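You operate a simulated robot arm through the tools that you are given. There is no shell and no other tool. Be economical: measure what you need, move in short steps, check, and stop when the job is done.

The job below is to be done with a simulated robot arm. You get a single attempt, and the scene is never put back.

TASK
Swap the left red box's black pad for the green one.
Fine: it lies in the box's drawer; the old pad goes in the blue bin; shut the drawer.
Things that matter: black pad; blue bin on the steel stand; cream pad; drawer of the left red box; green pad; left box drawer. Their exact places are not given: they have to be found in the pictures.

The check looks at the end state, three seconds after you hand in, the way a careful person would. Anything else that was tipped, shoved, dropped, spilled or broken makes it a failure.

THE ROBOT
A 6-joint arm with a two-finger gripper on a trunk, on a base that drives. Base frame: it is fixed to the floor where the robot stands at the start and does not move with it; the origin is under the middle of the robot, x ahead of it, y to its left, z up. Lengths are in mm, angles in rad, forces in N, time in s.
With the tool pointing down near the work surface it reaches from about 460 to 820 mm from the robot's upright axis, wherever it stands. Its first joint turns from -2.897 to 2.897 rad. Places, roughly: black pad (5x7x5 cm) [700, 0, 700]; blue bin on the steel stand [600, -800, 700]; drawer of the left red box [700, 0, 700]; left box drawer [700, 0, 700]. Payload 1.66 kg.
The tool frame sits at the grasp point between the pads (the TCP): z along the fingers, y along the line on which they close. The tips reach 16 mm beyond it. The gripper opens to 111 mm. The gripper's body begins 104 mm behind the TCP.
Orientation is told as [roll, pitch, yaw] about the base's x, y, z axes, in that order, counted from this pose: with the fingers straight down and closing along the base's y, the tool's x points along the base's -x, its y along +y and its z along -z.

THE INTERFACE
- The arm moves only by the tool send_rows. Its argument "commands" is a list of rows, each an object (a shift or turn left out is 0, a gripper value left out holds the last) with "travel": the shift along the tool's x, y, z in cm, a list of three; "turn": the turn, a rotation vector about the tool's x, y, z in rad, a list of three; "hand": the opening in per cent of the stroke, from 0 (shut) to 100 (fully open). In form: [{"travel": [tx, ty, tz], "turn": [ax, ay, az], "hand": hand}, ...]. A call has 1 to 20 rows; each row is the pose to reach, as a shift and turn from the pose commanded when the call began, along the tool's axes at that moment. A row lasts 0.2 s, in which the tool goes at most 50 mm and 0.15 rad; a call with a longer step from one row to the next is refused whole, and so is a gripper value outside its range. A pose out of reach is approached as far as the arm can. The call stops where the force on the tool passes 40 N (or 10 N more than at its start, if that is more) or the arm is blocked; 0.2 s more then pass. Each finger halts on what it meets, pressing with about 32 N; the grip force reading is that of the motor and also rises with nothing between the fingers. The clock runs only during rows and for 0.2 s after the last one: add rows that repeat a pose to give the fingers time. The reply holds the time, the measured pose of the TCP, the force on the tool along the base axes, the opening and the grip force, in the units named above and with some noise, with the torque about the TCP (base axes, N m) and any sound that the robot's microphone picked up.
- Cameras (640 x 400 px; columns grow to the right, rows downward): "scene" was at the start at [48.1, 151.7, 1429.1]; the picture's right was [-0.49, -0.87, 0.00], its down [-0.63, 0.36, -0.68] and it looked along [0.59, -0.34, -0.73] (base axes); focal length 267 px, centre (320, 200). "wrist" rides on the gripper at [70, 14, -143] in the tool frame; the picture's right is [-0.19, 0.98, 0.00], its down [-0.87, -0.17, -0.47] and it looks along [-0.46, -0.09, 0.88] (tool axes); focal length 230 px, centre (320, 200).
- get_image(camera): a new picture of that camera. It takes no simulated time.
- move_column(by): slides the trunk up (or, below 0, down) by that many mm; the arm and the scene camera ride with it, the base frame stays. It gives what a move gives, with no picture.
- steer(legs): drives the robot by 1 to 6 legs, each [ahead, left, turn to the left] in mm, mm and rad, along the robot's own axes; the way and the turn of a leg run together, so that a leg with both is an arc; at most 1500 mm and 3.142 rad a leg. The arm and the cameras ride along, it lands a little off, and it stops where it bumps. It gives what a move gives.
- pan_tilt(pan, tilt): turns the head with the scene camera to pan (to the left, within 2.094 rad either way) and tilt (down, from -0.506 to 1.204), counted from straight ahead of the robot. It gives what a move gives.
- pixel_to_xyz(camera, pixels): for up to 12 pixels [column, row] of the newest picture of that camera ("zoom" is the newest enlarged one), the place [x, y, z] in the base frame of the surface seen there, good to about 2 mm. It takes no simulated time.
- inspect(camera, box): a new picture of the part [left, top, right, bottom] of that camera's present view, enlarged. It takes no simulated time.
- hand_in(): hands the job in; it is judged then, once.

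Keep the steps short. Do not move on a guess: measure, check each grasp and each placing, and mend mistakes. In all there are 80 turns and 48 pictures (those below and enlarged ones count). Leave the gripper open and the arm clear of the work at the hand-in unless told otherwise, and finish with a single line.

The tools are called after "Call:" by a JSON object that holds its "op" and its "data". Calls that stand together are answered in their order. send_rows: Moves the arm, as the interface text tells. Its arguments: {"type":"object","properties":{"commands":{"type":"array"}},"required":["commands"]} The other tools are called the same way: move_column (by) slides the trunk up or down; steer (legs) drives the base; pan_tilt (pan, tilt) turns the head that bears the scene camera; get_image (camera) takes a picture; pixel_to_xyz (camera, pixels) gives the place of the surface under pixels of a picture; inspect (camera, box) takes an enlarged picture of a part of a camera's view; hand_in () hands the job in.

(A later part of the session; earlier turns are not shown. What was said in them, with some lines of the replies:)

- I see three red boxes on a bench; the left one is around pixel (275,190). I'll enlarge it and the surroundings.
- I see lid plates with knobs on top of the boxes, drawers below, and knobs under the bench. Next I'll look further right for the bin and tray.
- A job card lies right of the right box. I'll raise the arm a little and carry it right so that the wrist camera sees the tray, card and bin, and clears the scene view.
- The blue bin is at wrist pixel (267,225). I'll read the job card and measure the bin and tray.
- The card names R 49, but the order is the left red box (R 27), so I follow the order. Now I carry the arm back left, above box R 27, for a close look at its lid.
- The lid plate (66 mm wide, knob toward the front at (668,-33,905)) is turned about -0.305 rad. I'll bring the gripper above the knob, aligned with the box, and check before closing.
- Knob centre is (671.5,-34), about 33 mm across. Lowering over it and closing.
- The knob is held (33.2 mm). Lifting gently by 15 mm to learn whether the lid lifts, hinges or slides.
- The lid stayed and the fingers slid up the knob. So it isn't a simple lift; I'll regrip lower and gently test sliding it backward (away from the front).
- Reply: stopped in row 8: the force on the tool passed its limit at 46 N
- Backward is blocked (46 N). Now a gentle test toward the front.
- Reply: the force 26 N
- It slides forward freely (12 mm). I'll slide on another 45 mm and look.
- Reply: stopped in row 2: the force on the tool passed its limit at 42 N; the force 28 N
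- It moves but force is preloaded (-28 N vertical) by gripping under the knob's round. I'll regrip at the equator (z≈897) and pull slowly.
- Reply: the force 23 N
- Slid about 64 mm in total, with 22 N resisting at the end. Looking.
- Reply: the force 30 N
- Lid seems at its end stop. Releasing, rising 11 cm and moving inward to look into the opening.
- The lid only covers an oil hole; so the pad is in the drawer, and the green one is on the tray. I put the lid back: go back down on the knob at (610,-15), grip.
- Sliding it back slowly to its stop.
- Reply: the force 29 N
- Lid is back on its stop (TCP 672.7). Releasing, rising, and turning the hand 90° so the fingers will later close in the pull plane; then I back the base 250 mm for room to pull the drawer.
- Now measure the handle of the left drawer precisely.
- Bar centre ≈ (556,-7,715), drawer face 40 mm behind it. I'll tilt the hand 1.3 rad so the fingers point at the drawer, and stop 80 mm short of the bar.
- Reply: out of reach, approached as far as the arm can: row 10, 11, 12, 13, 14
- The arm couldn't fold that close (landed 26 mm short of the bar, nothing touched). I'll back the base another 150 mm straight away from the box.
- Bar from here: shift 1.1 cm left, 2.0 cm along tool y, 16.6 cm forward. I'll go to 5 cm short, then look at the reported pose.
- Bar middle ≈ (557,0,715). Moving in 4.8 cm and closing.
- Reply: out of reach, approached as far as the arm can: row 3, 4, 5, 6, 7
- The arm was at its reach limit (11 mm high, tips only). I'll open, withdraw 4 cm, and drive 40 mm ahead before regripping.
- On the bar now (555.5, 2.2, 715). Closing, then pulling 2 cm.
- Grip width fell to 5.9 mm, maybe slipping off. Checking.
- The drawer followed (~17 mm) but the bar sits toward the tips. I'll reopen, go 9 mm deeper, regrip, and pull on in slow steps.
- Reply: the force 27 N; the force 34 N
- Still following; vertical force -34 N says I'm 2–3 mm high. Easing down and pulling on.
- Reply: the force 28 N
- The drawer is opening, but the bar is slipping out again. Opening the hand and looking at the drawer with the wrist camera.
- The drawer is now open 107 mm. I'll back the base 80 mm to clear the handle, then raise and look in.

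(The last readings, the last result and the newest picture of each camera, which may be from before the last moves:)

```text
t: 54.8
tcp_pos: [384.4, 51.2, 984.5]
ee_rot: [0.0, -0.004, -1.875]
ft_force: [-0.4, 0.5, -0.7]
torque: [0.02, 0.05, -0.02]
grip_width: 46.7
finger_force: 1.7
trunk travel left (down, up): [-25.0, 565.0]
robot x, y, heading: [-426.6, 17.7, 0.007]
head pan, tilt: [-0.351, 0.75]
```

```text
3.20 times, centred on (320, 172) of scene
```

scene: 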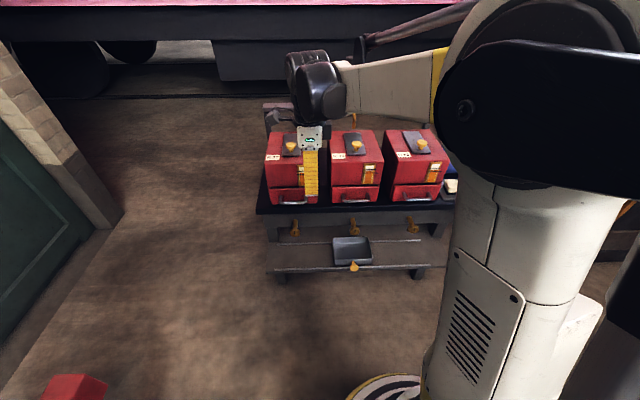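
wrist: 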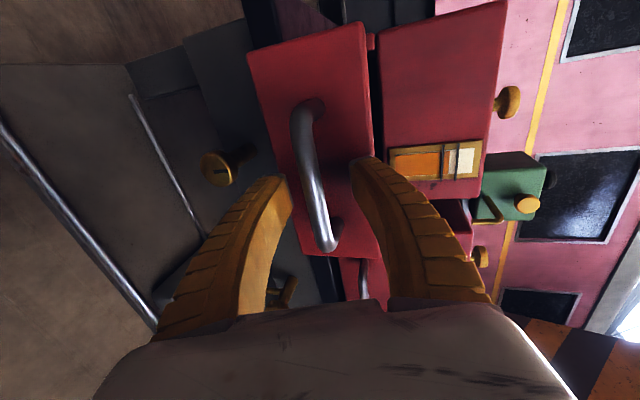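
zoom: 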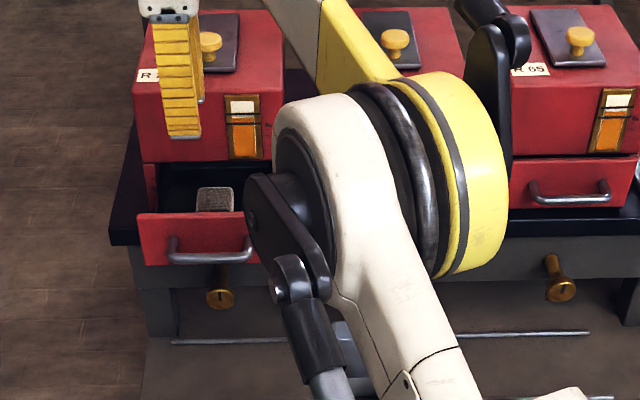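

The black pad is visible in the drawer at zoom (215,198). I'll turn the hand back so the fingers close across the box and look down in.

Call:
{"op": "send_rows", "data": {"commands": [{"turn": [0, 0, -0.14]}, {"turn": [0, 0, -0.28]}, {"turn": [0, 0, -0.42]}, {"turn": [0, 0, -0.56]}, {"turn": [0, 0, -0.7]}, {"turn": [0, 0, -0.84]}, {"turn": [0, 0, -0.98]}, {"turn": [0, 0, -1.12]}, {"turn": [0, 0, -1.26]}, {"turn": [0, 0, -1.4]}, {"turn": [0, 0, -1.5]}, {"turn": [0, 0, -1.57]}, {"turn": [0, 0, -1.57], "hand": 90}]}}

Call:
{"op": "get_image", "data": {"camera": "wrist"}}

```text
t: 57.6
tcp_pos: [385.9, 52.9, 986.5]
ee_rot: [-0.003, 0.001, -0.303]
ft_force: [-0.5, 0.6, 0.1]
torque: [-0.01, 0.01, -0.01]
grip_width: 100.3
finger_force: 0.6
trunk travel left (down, up): [-25.0, 565.0]
robot x, y, heading: [-428.0, 19.5, 0.005]
head pan, tilt: [-0.351, 0.75]
```

```text
17 pictures are left
```

wrist: 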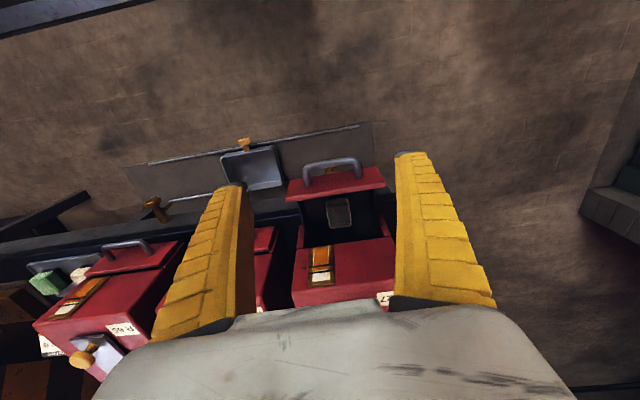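

Call:
{"op": "inspect", "data": {"camera": "wrist", "box": [280, 150, 400, 250]}}

Call:
{"op": "pixel_to_xyz", "data": {"camera": "wrist", "pixels": [[339, 213], [331, 202], [348, 202], [332, 224], [350, 224], [315, 205], [365, 200], [340, 235], [318, 240], [335, 180], [380, 238], [340, 198]]}}

```text
4.00 times, centred on (340, 200) of wrist
```

zoom: 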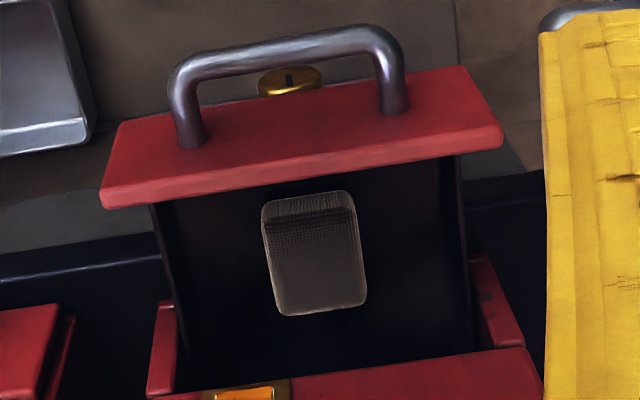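

```text
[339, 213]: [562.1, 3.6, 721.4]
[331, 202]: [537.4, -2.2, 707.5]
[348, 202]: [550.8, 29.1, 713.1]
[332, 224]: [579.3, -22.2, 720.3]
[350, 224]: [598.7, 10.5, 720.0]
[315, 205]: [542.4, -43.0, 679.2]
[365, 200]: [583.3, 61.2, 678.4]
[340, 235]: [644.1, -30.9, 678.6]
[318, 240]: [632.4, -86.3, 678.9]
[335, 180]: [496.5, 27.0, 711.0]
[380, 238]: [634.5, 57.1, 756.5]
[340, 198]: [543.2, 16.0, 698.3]
```

Pad: top z 721, floor 679, spans n≈514–580, width ≈46 mm, centre ≈(572,1). It's 1 m from the robot axis, so I pull the arm in 20 cm and drive 340 mm forward.

Call:
{"op": "send_rows", "data": {"commands": [{"travel": [4, 0, 0]}, {"travel": [8, 0, 0]}, {"travel": [12, 0, 0]}, {"travel": [16, 0, 0]}, {"travel": [20, 0, 0]}, {"travel": [20, 0, 0]}]}}

Call:
{"op": "steer", "data": {"legs": [[340, 0, 0]]}}

```text
t: 59.0
tcp_pos: [193.3, 113.2, 984.8]
ee_rot: [-0.005, 0.001, -0.303]
ft_force: [-0.5, 0.3, -0.2]
torque: [-0.03, -0.03, 0.0]
grip_width: 100.5
finger_force: 0.6
trunk travel left (down, up): [-25.0, 565.0]
robot x, y, heading: [-427.1, 16.1, 0.002]
head pan, tilt: [-0.351, 0.75]
```

```text
t: 61.2
tcp_pos: [530.4, 117.9, 985.2]
ee_rot: [-0.003, 0.0, -0.301]
ft_force: [0.3, 0.0, 0.2]
torque: [0.05, -0.01, 0.01]
grip_width: 100.6
finger_force: 0.3
trunk travel left (down, up): [-25.0, 565.0]
robot x, y, heading: [-85.7, 21.5, 0.009]
head pan, tilt: [-0.351, 0.75]
```

Now above the pad: shift to (560,5), opening 70 mm, and look before descending.

Call:
{"op": "send_rows", "data": {"commands": [{"travel": [-1.5, -2.5, 0]}, {"travel": [-3, -5, 0]}, {"travel": [-4.5, -7.5, 0], "hand": 63}, {"travel": [-6.2, -9.9, 2]}, {"travel": [-6.2, -9.9, 6]}, {"travel": [-6.2, -9.9, 6]}]}}

Call:
{"op": "inspect", "data": {"camera": "wrist", "box": [200, 50, 440, 230]}}

```text
t: 62.6
tcp_pos: [561.3, 4.1, 922.5]
ee_rot: [-0.005, 0.0, -0.299]
ft_force: [-0.4, 0.2, 0.4]
torque: [-0.05, 0.0, 0.03]
grip_width: 71.8
finger_force: 1.7
trunk travel left (down, up): [-25.0, 565.0]
robot x, y, heading: [-90.6, 20.4, 0.012]
head pan, tilt: [-0.351, 0.75]
```

```text
2.22 times, centred on (320, 140) of wrist
```

zoom: 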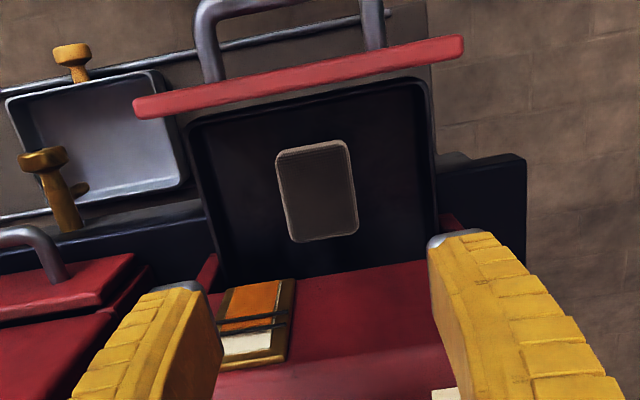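

Call:
{"op": "pixel_to_xyz", "data": {"camera": "zoom", "pixels": [[281, 160], [345, 150], [296, 236], [353, 227], [318, 192], [205, 150], [425, 110], [230, 262], [435, 215]]}}

```text
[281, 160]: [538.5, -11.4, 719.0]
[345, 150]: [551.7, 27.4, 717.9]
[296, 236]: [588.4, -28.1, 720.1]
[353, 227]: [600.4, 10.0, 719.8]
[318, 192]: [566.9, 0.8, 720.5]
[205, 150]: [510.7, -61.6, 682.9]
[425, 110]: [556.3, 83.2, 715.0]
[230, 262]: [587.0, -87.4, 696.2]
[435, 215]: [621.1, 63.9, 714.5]
```

Pad centre ≈ (570,-0.5). I'll descend at (561,2) to z 704, 4–5 cm per row at first, then grip.

Call:
{"op": "send_rows", "data": {"commands": [{"travel": [0, -0.2, 4]}, {"travel": [0, -0.2, 8]}, {"travel": [0, -0.2, 12]}, {"travel": [0, -0.2, 15]}, {"travel": [0, -0.2, 18]}, {"travel": [0, -0.2, 20]}, {"travel": [0, -0.2, 21.8]}, {"travel": [0, -0.2, 21.8]}]}}

```text
t: 64.4
tcp_pos: [561.2, 1.2, 710.6]
ee_rot: [-0.003, 0.001, -0.301]
ft_force: [0.7, -0.2, -0.2]
torque: [0.03, 0.04, 0.0]
grip_width: 71.6
finger_force: 0.7
trunk travel left (down, up): [-25.0, 565.0]
robot x, y, heading: [-89.1, 23.5, 0.009]
head pan, tilt: [-0.351, 0.75]
```

Free of contact. Closing.

Call:
{"op": "send_rows", "data": {"commands": [{"travel": [0, 0, 0.4], "hand": 20}, {"travel": [0, 0, 0.4], "hand": 20}, {"travel": [0, 0, 0.4], "hand": 20}]}}

Call:
{"op": "send_rows", "data": {"commands": [{"travel": [0, 0, -2]}, {"travel": [0, 0, -4]}, {"travel": [0, 0, -8]}, {"travel": [0, 0, -12]}, {"travel": [0, 0, -16]}, {"travel": [0, 0, -20]}, {"travel": [0, 0, -24]}, {"travel": [0, 0, -24]}]}}

Call:
{"op": "get_image", "data": {"camera": "wrist"}}

```text
t: 65.2
tcp_pos: [559.9, 0.9, 706.9]
ee_rot: [-0.003, -0.002, -0.299]
ft_force: [2.5, 2.5, 26.1]
torque: [0.03, 0.0, -0.08]
grip_width: 52.8
finger_force: 32.1
trunk travel left (down, up): [-25.0, 565.0]
robot x, y, heading: [-93.6, 18.2, 0.009]
head pan, tilt: [-0.351, 0.75]
```

```text
t: 67.0
tcp_pos: [561.0, 3.2, 941.7]
ee_rot: [-0.004, -0.001, -0.3]
ft_force: [-0.4, 0.9, -1.5]
torque: [-0.01, 0.01, -0.01]
grip_width: 45.6
finger_force: 31.9
trunk travel left (down, up): [-25.0, 565.0]
robot x, y, heading: [-94.4, 21.7, 0.009]
head pan, tilt: [-0.351, 0.75]
```

```text
14 pictures are left
```

wrist: 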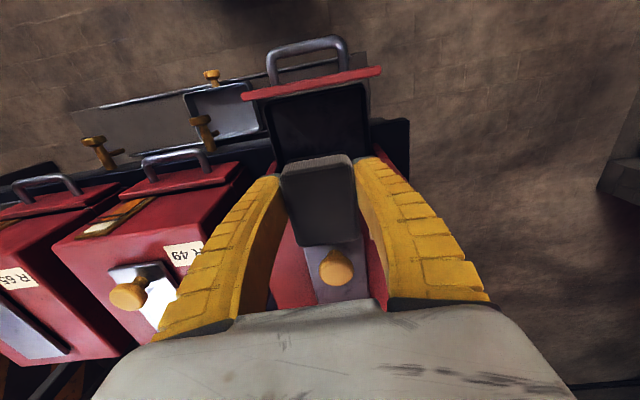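

The black pad is held (45.6 mm) and the drawer is empty. I'll raise 9 cm and drive 700 mm to the right to the bin and tray.

Call:
{"op": "send_rows", "data": {"commands": [{"travel": [2, 0, -3]}, {"travel": [4, 0, -6]}, {"travel": [6, 0, -9]}, {"travel": [6, 0, -9]}]}}

Call:
{"op": "steer", "data": {"legs": [[0, -700, 0]]}}

Call:
{"op": "get_image", "data": {"camera": "wrist"}}

```text
t: 68.0
tcp_pos: [501.7, 20.7, 1034.6]
ee_rot: [-0.003, 0.001, -0.301]
ft_force: [-0.2, -0.4, -0.9]
torque: [0.02, -0.02, -0.01]
grip_width: 46.0
finger_force: 32.3
trunk travel left (down, up): [-25.0, 565.0]
robot x, y, heading: [-90.1, 21.6, 0.008]
head pan, tilt: [-0.351, 0.75]
```

```text
t: 72.0
tcp_pos: [506.3, -717.0, 1032.8]
ee_rot: [-0.003, -0.001, -0.305]
ft_force: [-0.7, 0.2, -2.2]
torque: [-0.01, 0.02, 0.02]
grip_width: 45.8
finger_force: 32.1
trunk travel left (down, up): [-25.0, 565.0]
robot x, y, heading: [-84.9, -714.7, 0.008]
head pan, tilt: [-0.351, 0.75]
```

```text
13 pictures are left
```

wrist: 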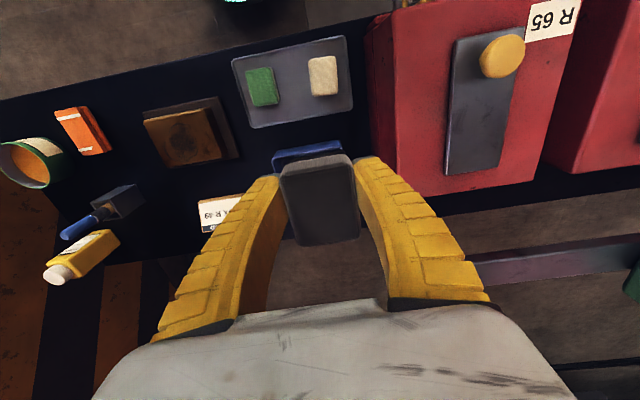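

The pad hides the bin; moving over the bin's estimated place (610,-780) will put it above the pad in the picture.

Call:
{"op": "send_rows", "data": {"commands": [{"travel": [-3, -0.7, 0]}, {"travel": [-6, -1.5, 0]}, {"travel": [-9, -2.2, 0]}, {"travel": [-11.8, -2.9, 0]}, {"travel": [-11.8, -2.9, 0]}]}}

Call:
{"op": "get_image", "data": {"camera": "wrist"}}

```text
t: 73.2
tcp_pos: [613.1, -780.2, 1034.0]
ee_rot: [-0.004, 0.0, -0.304]
ft_force: [-0.6, -0.2, -1.6]
torque: [0.01, 0.05, 0.02]
grip_width: 46.0
finger_force: 31.7
trunk travel left (down, up): [-25.0, 565.0]
robot x, y, heading: [-84.3, -710.5, 0.003]
head pan, tilt: [-0.351, 0.75]
```

```text
12 pictures are left
```

wrist: 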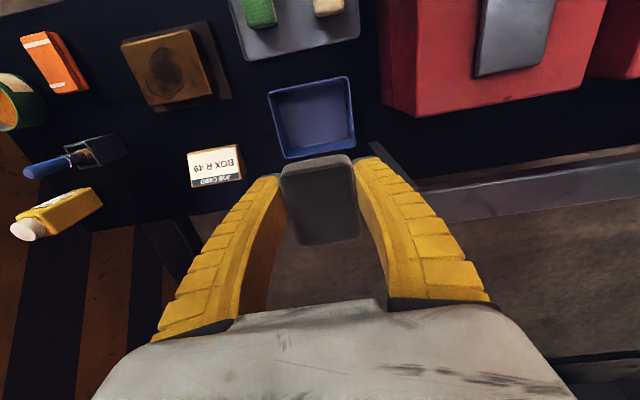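

Call:
{"op": "pixel_to_xyz", "data": {"camera": "wrist", "pixels": [[313, 120], [270, 93], [346, 80], [353, 146], [287, 155], [280, 100], [340, 90], [345, 138], [292, 145], [225, 155], [258, 10], [328, 5]]}}

```text
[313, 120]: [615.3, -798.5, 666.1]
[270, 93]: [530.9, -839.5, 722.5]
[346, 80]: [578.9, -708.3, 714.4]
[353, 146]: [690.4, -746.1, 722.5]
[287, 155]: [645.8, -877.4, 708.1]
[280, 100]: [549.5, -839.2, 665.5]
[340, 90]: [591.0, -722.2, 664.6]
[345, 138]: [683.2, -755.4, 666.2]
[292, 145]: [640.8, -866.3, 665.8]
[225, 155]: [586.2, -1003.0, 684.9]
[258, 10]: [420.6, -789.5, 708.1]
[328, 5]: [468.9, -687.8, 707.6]
```

Bin floor 666, rim 722, centre (616,-796). Lowering the pad in to TCP z 698 at (608,-793).

Call:
{"op": "send_rows", "data": {"commands": [{"travel": [0, -1.4, 4]}, {"travel": [0, -1.4, 8]}, {"travel": [0, -1.4, 12]}, {"travel": [0, -1.4, 16]}, {"travel": [0, -1.4, 20]}, {"travel": [0, -1.4, 24]}, {"travel": [0, -1.4, 28]}, {"travel": [0, -1.4, 31]}, {"travel": [0, -1.4, 32.5]}, {"travel": [0, -1.4, 33.6]}, {"travel": [0, -1.4, 33.6]}]}}

```text
t: 75.6
tcp_pos: [610.0, -794.5, 698.0]
ee_rot: [-0.005, 0.0, -0.304]
ft_force: [0.4, -0.5, -2.2]
torque: [0.02, -0.01, 0.01]
grip_width: 46.0
finger_force: 32.0
trunk travel left (down, up): [-25.0, 565.0]
robot x, y, heading: [-88.4, -713.1, 0.004]
head pan, tilt: [-0.351, 0.75]
```

Call:
{"op": "send_rows", "data": {"commands": [{"travel": [0, 0, 0.3]}, {"travel": [0, 0, 0.3], "hand": 62}, {"travel": [0, 0, 0.3], "hand": 62}, {"travel": [0, 0, -3]}, {"travel": [0, 0, -7]}, {"travel": [0, 0, -12]}, {"travel": [0, 0, -17]}, {"travel": [0, 0, -22]}, {"travel": [5, 0, -25]}, {"travel": [9, 0, -25]}, {"travel": [13, 0, -25]}, {"travel": [17, 0, -25]}, {"travel": [17, 0, -25]}]}}

Call:
{"op": "get_image", "data": {"camera": "wrist"}}

```text
refused: row 9 steps farther than a row can; nothing moved
```

```text
11 pictures are left
```

wrist: 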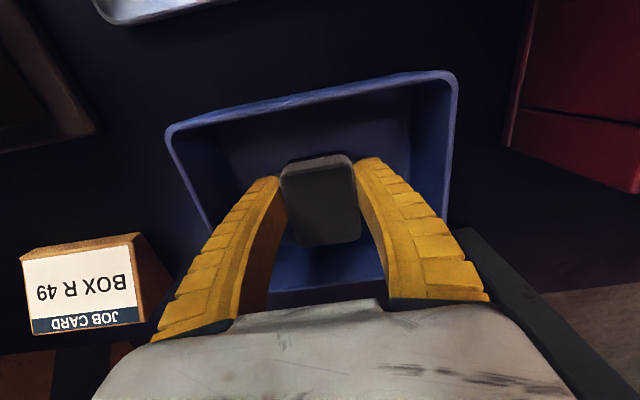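

The pad hangs centred in the bin. Releasing, rising, and moving back toward the tray.

Call:
{"op": "send_rows", "data": {"commands": [{"travel": [0, 0, 0.3]}, {"travel": [0, 0, 0.3], "hand": 62}, {"travel": [0, 0, 0.3], "hand": 62}, {"travel": [0, 0, -3]}, {"travel": [0, 0, -7]}, {"travel": [0, 0, -12]}, {"travel": [0, 0, -16]}, {"travel": [0, 0, -20]}, {"travel": [3, 0, -22]}, {"travel": [7, 0, -23]}, {"travel": [11, -1, -23]}, {"travel": [14, -2, -23]}, {"travel": [14, -2, -23]}]}}

Call:
{"op": "get_image", "data": {"camera": "wrist"}}

```text
t: 78.4
tcp_pos: [469.2, -772.2, 924.9]
ee_rot: [-0.003, 0.001, -0.308]
ft_force: [0.1, 0.3, 0.3]
torque: [0.03, 0.0, 0.0]
grip_width: 70.4
finger_force: 1.3
trunk travel left (down, up): [-25.0, 565.0]
robot x, y, heading: [-87.1, -712.9, 0.004]
head pan, tilt: [-0.351, 0.75]
```

```text
10 pictures are left
```

wrist: 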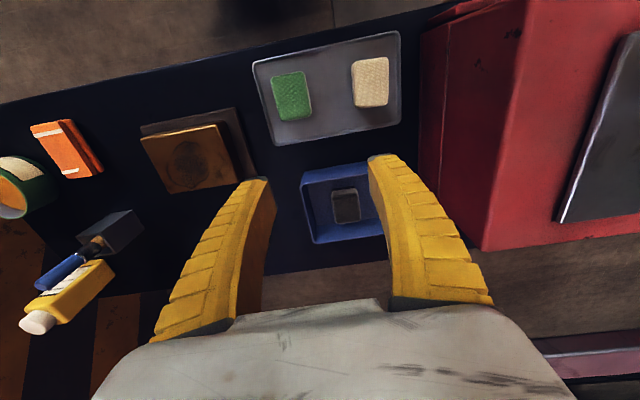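

The black pad lies in the blue bin (346,205). Now measure the green pad near (291,95).

Call:
{"op": "pixel_to_xyz", "data": {"camera": "wrist", "pixels": [[290, 93], [274, 77], [303, 73], [309, 113], [281, 117], [330, 100], [268, 120], [355, 85], [300, 132]]}}

Call:
{"op": "inspect", "data": {"camera": "wrist", "box": [250, 30, 410, 150]}}

```text
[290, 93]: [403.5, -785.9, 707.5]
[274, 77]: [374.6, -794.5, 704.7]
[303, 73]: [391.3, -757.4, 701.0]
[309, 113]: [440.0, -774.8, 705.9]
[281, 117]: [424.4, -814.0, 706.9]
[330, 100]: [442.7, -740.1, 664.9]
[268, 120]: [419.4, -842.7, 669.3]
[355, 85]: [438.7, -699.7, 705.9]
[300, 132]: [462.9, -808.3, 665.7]
```

```text
3.33 times, centred on (330, 90) of wrist
```

zoom: 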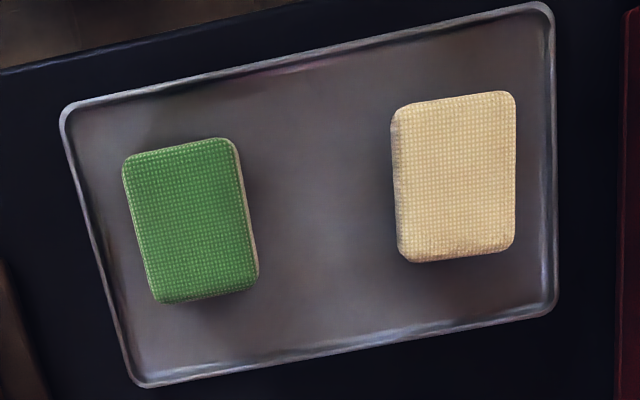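

Green pad centre (407.6,-785.2), top 707, turned ≈-0.38. I align (+0.07 rad), narrow to 58 mm, and descend to TCP z 694.

Call:
{"op": "send_rows", "data": {"commands": [{"travel": [2.7, -1.5, 0], "turn": [0, 0, 0.07], "hand": 53}, {"travel": [5.48, -3.11, 3], "turn": [0, 0, 0.07]}, {"travel": [5.48, -3.11, 7], "turn": [0, 0, 0.07]}, {"travel": [5.48, -3.11, 11], "turn": [0, 0, 0.07]}, {"travel": [5.48, -3.11, 15], "turn": [0, 0, 0.07]}, {"travel": [5.48, -3.11, 18], "turn": [0, 0, 0.07]}, {"travel": [5.48, -3.11, 18], "turn": [0, 0, 0.07]}]}}

Call:
{"op": "inspect", "data": {"camera": "wrist", "box": [200, 60, 440, 240]}}

```text
t: 80.0
tcp_pos: [406.2, -785.1, 744.5]
ee_rot: [-0.004, 0.001, -0.375]
ft_force: [1.0, 0.8, -0.6]
torque: [0.0, 0.01, 0.03]
grip_width: 60.9
finger_force: 1.4
trunk travel left (down, up): [-25.0, 565.0]
robot x, y, heading: [-84.2, -713.9, 0.004]
head pan, tilt: [-0.351, 0.75]
```

```text
2.22 times, centred on (320, 150) of wrist
```

zoom: 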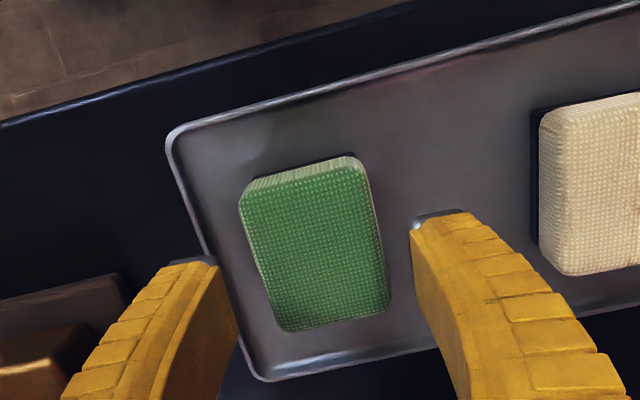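

Left finger passes close to the tray's rim; check the rim height first.

Call:
{"op": "pixel_to_xyz", "data": {"camera": "zoom", "pixels": [[189, 210], [178, 180], [252, 360], [208, 250], [325, 240]]}}

```text
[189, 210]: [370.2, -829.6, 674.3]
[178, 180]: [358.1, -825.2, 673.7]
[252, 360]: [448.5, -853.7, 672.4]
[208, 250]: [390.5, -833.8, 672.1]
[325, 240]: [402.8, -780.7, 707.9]
```

Rim top is 674, so TCP 697 (tips 681) clears it. Descend and grip, then lift.

Call:
{"op": "send_rows", "data": {"commands": [{"travel": [0, 0, 2], "hand": 50}, {"travel": [0, 0, 4]}, {"travel": [0, 0, 4.7]}, {"travel": [0, 0, 4.7]}, {"travel": [0, 0, 4.7], "hand": 20}, {"travel": [0, 0, 4.7], "hand": 20}, {"travel": [0, 0, 4.7], "hand": 20}]}}

Call:
{"op": "send_rows", "data": {"commands": [{"travel": [0, 0, -2]}, {"travel": [0, 0, -6]}, {"travel": [0, 0, -10]}, {"travel": [0, 0, -14]}, {"travel": [0, 0, -18]}, {"travel": [0, 0, -22]}, {"travel": [0, 0, -26]}, {"travel": [0, 0, -30]}, {"travel": [0, 0, -33]}, {"travel": [0, 0, -33]}]}}

```text
t: 81.6
tcp_pos: [407.1, -784.5, 700.0]
ee_rot: [-0.003, -0.001, -0.375]
ft_force: [1.7, -2.1, 11.8]
torque: [0.04, -0.03, 0.17]
grip_width: 46.8
finger_force: 32.1
trunk travel left (down, up): [-25.0, 565.0]
robot x, y, heading: [-86.6, -711.8, 0.004]
head pan, tilt: [-0.351, 0.75]
```

```text
t: 83.8
tcp_pos: [407.9, -781.3, 1028.4]
ee_rot: [-0.003, -0.001, -0.376]
ft_force: [-0.5, -0.6, -0.4]
torque: [0.0, 0.0, 0.02]
grip_width: 46.4
finger_force: 31.6
trunk travel left (down, up): [-25.0, 565.0]
robot x, y, heading: [-81.6, -711.9, 0.003]
head pan, tilt: [-0.351, 0.75]
```

Green pad held (46.4 mm). Driving back 700 mm left to the drawer.

Call:
{"op": "steer", "data": {"legs": [[0, 700, 0]]}}

```text
t: 87.6
tcp_pos: [405.1, -98.9, 1028.3]
ee_rot: [-0.004, 0.0, -0.38]
ft_force: [-0.7, -0.4, -2.0]
torque: [0.03, 0.07, -0.01]
grip_width: 46.2
finger_force: 32.0
trunk travel left (down, up): [-25.0, 565.0]
robot x, y, heading: [-87.5, -29.2, -0.003]
head pan, tilt: [-0.351, 0.75]
```

Move above the drawer at (561,2.4), yaw -0.30, and look.

Call:
{"op": "send_rows", "data": {"commands": [{"travel": [-2.5, 3.5, 0], "turn": [0, 0, -0.03]}, {"travel": [-5, 7, 0], "turn": [0, 0, -0.077]}, {"travel": [-7.5, 10.5, 0], "turn": [0, 0, -0.077]}, {"travel": [-9.5, 13.5, 0], "turn": [0, 0, -0.077]}, {"travel": [-10.74, 15.17, 3], "turn": [0, 0, -0.077]}, {"travel": [-10.74, 15.17, 7], "turn": [0, 0, -0.077]}, {"travel": [-10.74, 15.17, 9], "turn": [0, 0, -0.077]}, {"travel": [-10.74, 15.17, 9], "turn": [0, 0, -0.077]}]}}

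Call:
{"op": "get_image", "data": {"camera": "wrist"}}

```text
t: 89.4
tcp_pos: [562.1, 0.2, 937.7]
ee_rot: [-0.003, -0.001, -0.301]
ft_force: [-0.1, 0.1, -2.1]
torque: [-0.01, 0.04, 0.03]
grip_width: 45.9
finger_force: 32.0
trunk travel left (down, up): [-25.0, 565.0]
robot x, y, heading: [-86.2, -30.1, 0.001]
head pan, tilt: [-0.351, 0.75]
```

```text
7 pictures are left
```

wrist: 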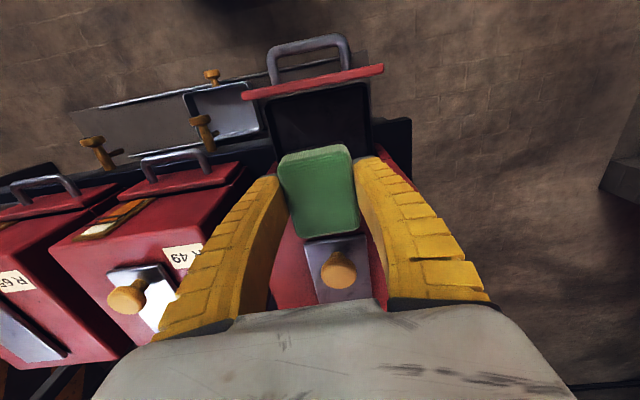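

The drawer is open and empty as left. Lowering to TCP z≈717.

Call:
{"op": "send_rows", "data": {"commands": [{"travel": [0.4, 0.1, 4]}, {"travel": [0.4, 0.1, 8]}, {"travel": [0.4, 0.1, 12]}, {"travel": [0.4, 0.1, 15]}, {"travel": [0.4, 0.1, 18]}, {"travel": [0.4, 0.1, 20]}, {"travel": [0.4, 0.1, 21.5]}, {"travel": [0.4, 0.1, 22.1]}, {"travel": [0.4, 0.1, 22.1]}]}}

```text
t: 91.4
tcp_pos: [556.3, 3.5, 717.3]
ee_rot: [-0.003, 0.0, -0.302]
ft_force: [-0.3, 0.5, -2.8]
torque: [0.0, 0.02, 0.01]
grip_width: 46.0
finger_force: 32.1
trunk travel left (down, up): [-25.0, 565.0]
robot x, y, heading: [-86.0, -28.9, 0.002]
head pan, tilt: [-0.351, 0.75]
```

Call:
{"op": "send_rows", "data": {"commands": [{"travel": [0, 0, 0.2]}, {"travel": [0, 0, 0.3]}, {"travel": [0, 0, 0.3], "hand": 60}, {"travel": [0, 0, 0.3], "hand": 60}, {"travel": [0, 0, -2]}, {"travel": [0, 0, -6]}, {"travel": [0, 0, -10]}, {"travel": [0, 0, -14]}, {"travel": [0, 0, -18]}, {"travel": [0, 0, -22]}, {"travel": [3, 0, -24]}, {"travel": [7, 0, -24]}, {"travel": [11, 0, -24]}, {"travel": [11, 0, -24], "hand": 20}, {"travel": [11, 0, -24], "hand": 0}, {"travel": [11, 0, -24], "hand": 0}, {"travel": [11, 0, -24], "hand": 0}]}}

Call:
{"op": "get_image", "data": {"camera": "wrist"}}

```text
t: 95.0
tcp_pos: [451.8, 37.4, 958.4]
ee_rot: [-0.003, 0.002, -0.302]
ft_force: [-0.3, -0.2, -0.4]
torque: [0.01, -0.01, -0.04]
grip_width: 0.1
finger_force: 28.4
trunk travel left (down, up): [-25.0, 565.0]
robot x, y, heading: [-86.0, -31.8, 0.003]
head pan, tilt: [-0.351, 0.75]
```

```text
6 pictures are left
```

wrist: 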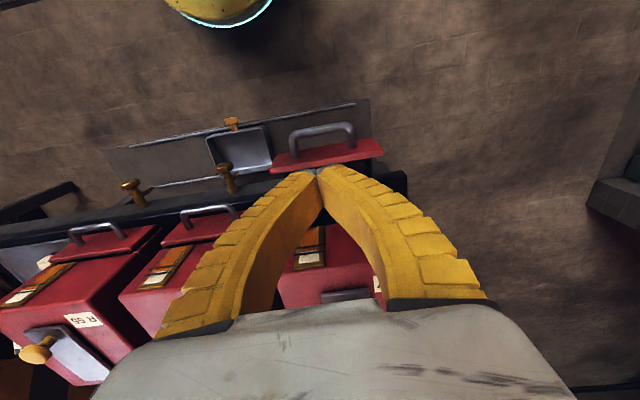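

Now shut the drawer: closed fingers go down in front of the handle (n=385, TCP z 712), then push in.

Call:
{"op": "send_rows", "data": {"commands": [{"travel": [3.5, -0.2, 0]}, {"travel": [3.5, -0.2, 4]}, {"travel": [3.5, -0.2, 8]}, {"travel": [3.5, -0.2, 12]}, {"travel": [3.5, -0.2, 16]}, {"travel": [3.5, -0.2, 20]}, {"travel": [3.5, -0.2, 23]}, {"travel": [3.5, -0.2, 24.6]}, {"travel": [3.5, -0.2, 24.6]}]}}

Call:
{"op": "get_image", "data": {"camera": "wrist"}}

```text
t: 97.0
tcp_pos: [419.2, 41.4, 710.4]
ee_rot: [-0.004, 0.0, -0.302]
ft_force: [0.2, 0.4, 0.1]
torque: [0.0, 0.0, 0.02]
grip_width: 0.0
finger_force: 28.9
trunk travel left (down, up): [-25.0, 565.0]
robot x, y, heading: [-84.5, -30.4, 0.002]
head pan, tilt: [-0.351, 0.75]
```

```text
5 pictures are left
```

wrist: 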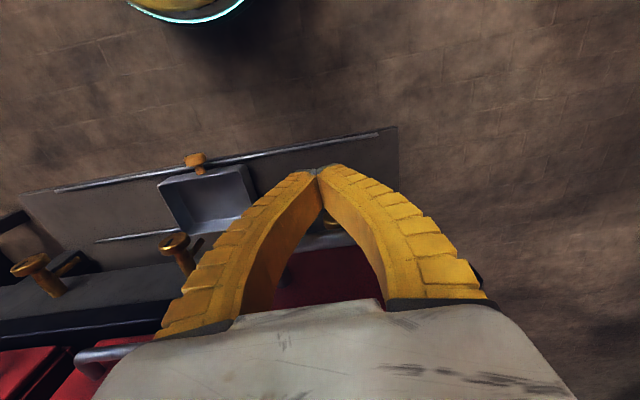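

Fingers are in front of the handle. Pushing in slowly (8 mm/row) about 122 mm.

Call:
{"op": "send_rows", "data": {"commands": [{"travel": [-0.8, 0, 0]}, {"travel": [-1.6, 0, 0]}, {"travel": [-2.4, 0, 0]}, {"travel": [-3.2, 0, 0]}, {"travel": [-4.0, 0, 0]}, {"travel": [-4.8, 0, 0]}, {"travel": [-5.6, 0, 0]}, {"travel": [-6.4, 0, 0]}, {"travel": [-7.2, 0, 0]}, {"travel": [-8, 0, 0]}, {"travel": [-8.8, 0, 0]}, {"travel": [-9.5, 0, 0]}, {"travel": [-10.2, 0, 0]}, {"travel": [-10.8, 0, 0]}, {"travel": [-11.3, 0, 0]}, {"travel": [-11.7, 0, 0]}, {"travel": [-12.1, 0, 0]}, {"travel": [-12.5, 0, 0]}]}}

```text
t: 100.8
tcp_pos: [539.2, 6.2, 710.3]
ee_rot: [-0.003, 0.002, -0.303]
ft_force: [-1.0, 1.0, 1.0]
torque: [0.0, 0.01, 0.01]
grip_width: 6.2
finger_force: 28.1
trunk travel left (down, up): [-25.0, 565.0]
robot x, y, heading: [-88.1, -28.5, 0.001]
head pan, tilt: [-0.351, 0.75]
```

Call:
{"op": "send_rows", "data": {"commands": [{"travel": [-0.3, 0, 0]}, {"travel": [-0.6, 0, 0]}, {"travel": [-0.9, 0, 0]}, {"travel": [-1.2, 0, 0]}]}}

Call:
{"op": "get_image", "data": {"camera": "wrist"}}

```text
t: 101.6
tcp_pos: [540.7, 3.6, 710.7]
ee_rot: [-0.004, 0.01, -0.299]
ft_force: [-9.4, 1.4, -1.5]
torque: [0.02, -0.01, 0.01]
grip_width: 5.8
finger_force: 28.6
trunk travel left (down, up): [-25.0, 565.0]
robot x, y, heading: [-86.1, -29.9, -0.002]
head pan, tilt: [-0.351, 0.75]
stopped in row 4: the force on the tool passed its limit at 46 N (the readings are from after the stop); the commanded pose is now the measured one
```

```text
4 pictures are left
```

wrist: 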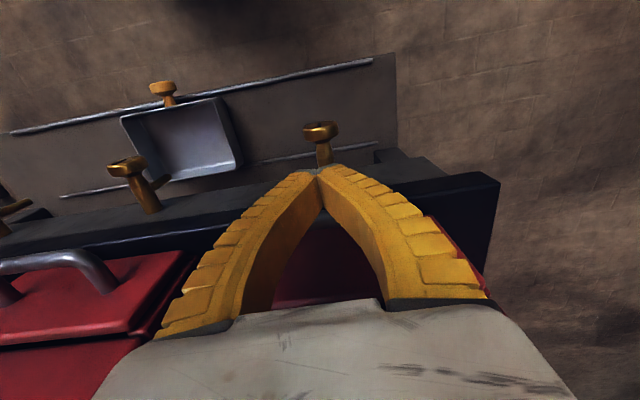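

It hit its stop (46 N). Backing off, rising, opening the hand and checking the drawer face.

Call:
{"op": "send_rows", "data": {"commands": [{"travel": [2, 0, 0]}, {"travel": [5, 0, 0]}, {"travel": [7, 0, 0]}, {"travel": [7, 0, -5]}, {"travel": [7, 0, -10]}, {"travel": [7, 0, -15]}, {"travel": [7, 0, -20]}, {"travel": [7, 0, -25], "hand": 60}, {"travel": [7, 0, -30], "hand": 90}, {"travel": [7, -4, -30]}, {"travel": [7, -8, -30]}, {"travel": [7, -12, -30]}, {"travel": [7, -16, -30]}, {"travel": [7, -20, -30]}, {"travel": [7, -20, -30]}]}}

Call:
{"op": "get_image", "data": {"camera": "scene"}}

```text
t: 104.8
tcp_pos: [418.3, -167.1, 1014.4]
ee_rot: [-0.004, 0.008, -0.3]
ft_force: [-0.6, 0.1, -0.8]
torque: [0.0, -0.02, 0.01]
grip_width: 100.4
finger_force: 0.2
trunk travel left (down, up): [-25.0, 565.0]
robot x, y, heading: [-90.7, -31.2, -0.003]
head pan, tilt: [-0.351, 0.75]
```

```text
3 pictures are left
```

scene: 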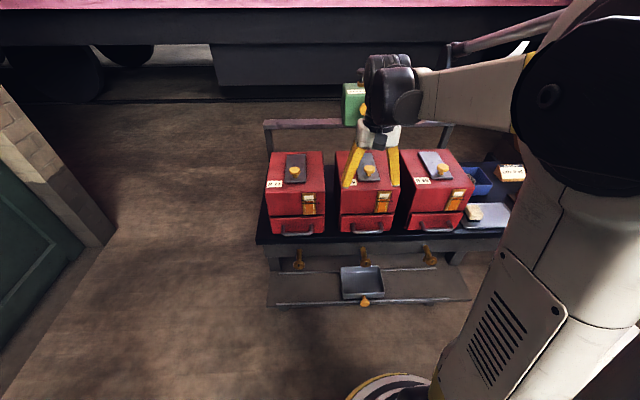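

Call:
{"op": "inspect", "data": {"camera": "scene", "box": [255, 140, 385, 245]}}

Call:
{"op": "pixel_to_xyz", "data": {"camera": "scene", "pixels": [[280, 225], [300, 222], [318, 222], [297, 233], [368, 223], [295, 172], [472, 180]]}}

```text
3.81 times, centred on (320, 192) of scene
```

zoom: 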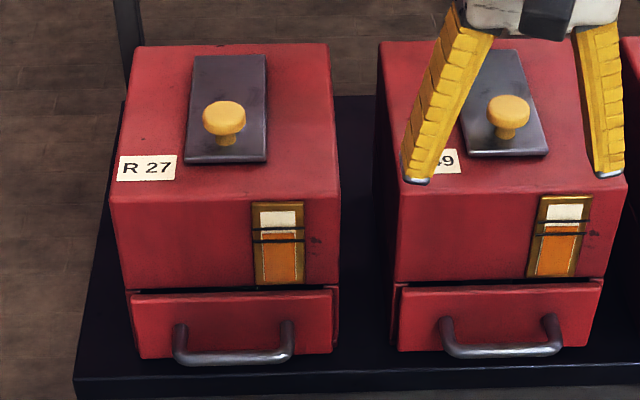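

```text
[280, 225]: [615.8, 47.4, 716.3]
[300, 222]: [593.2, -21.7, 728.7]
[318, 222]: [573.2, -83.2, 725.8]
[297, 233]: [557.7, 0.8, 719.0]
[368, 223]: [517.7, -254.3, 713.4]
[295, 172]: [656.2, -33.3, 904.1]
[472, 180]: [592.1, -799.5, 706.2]
```

The drawer face is back at its closed place (n = 572 mm, as at the start). The lid is back at its stop, the black pad is in the bin, and the hand is open and clear. Handing in.

Call:
{"op": "hand_in", "data": {}}

```text
The job is handed in.
```

The black pad from the left red box (R 27) is in the blue bin, the green pad is in that box's drawer, the drawer is shut, and the top lid I slid open while looking for the pad is back on its stop.
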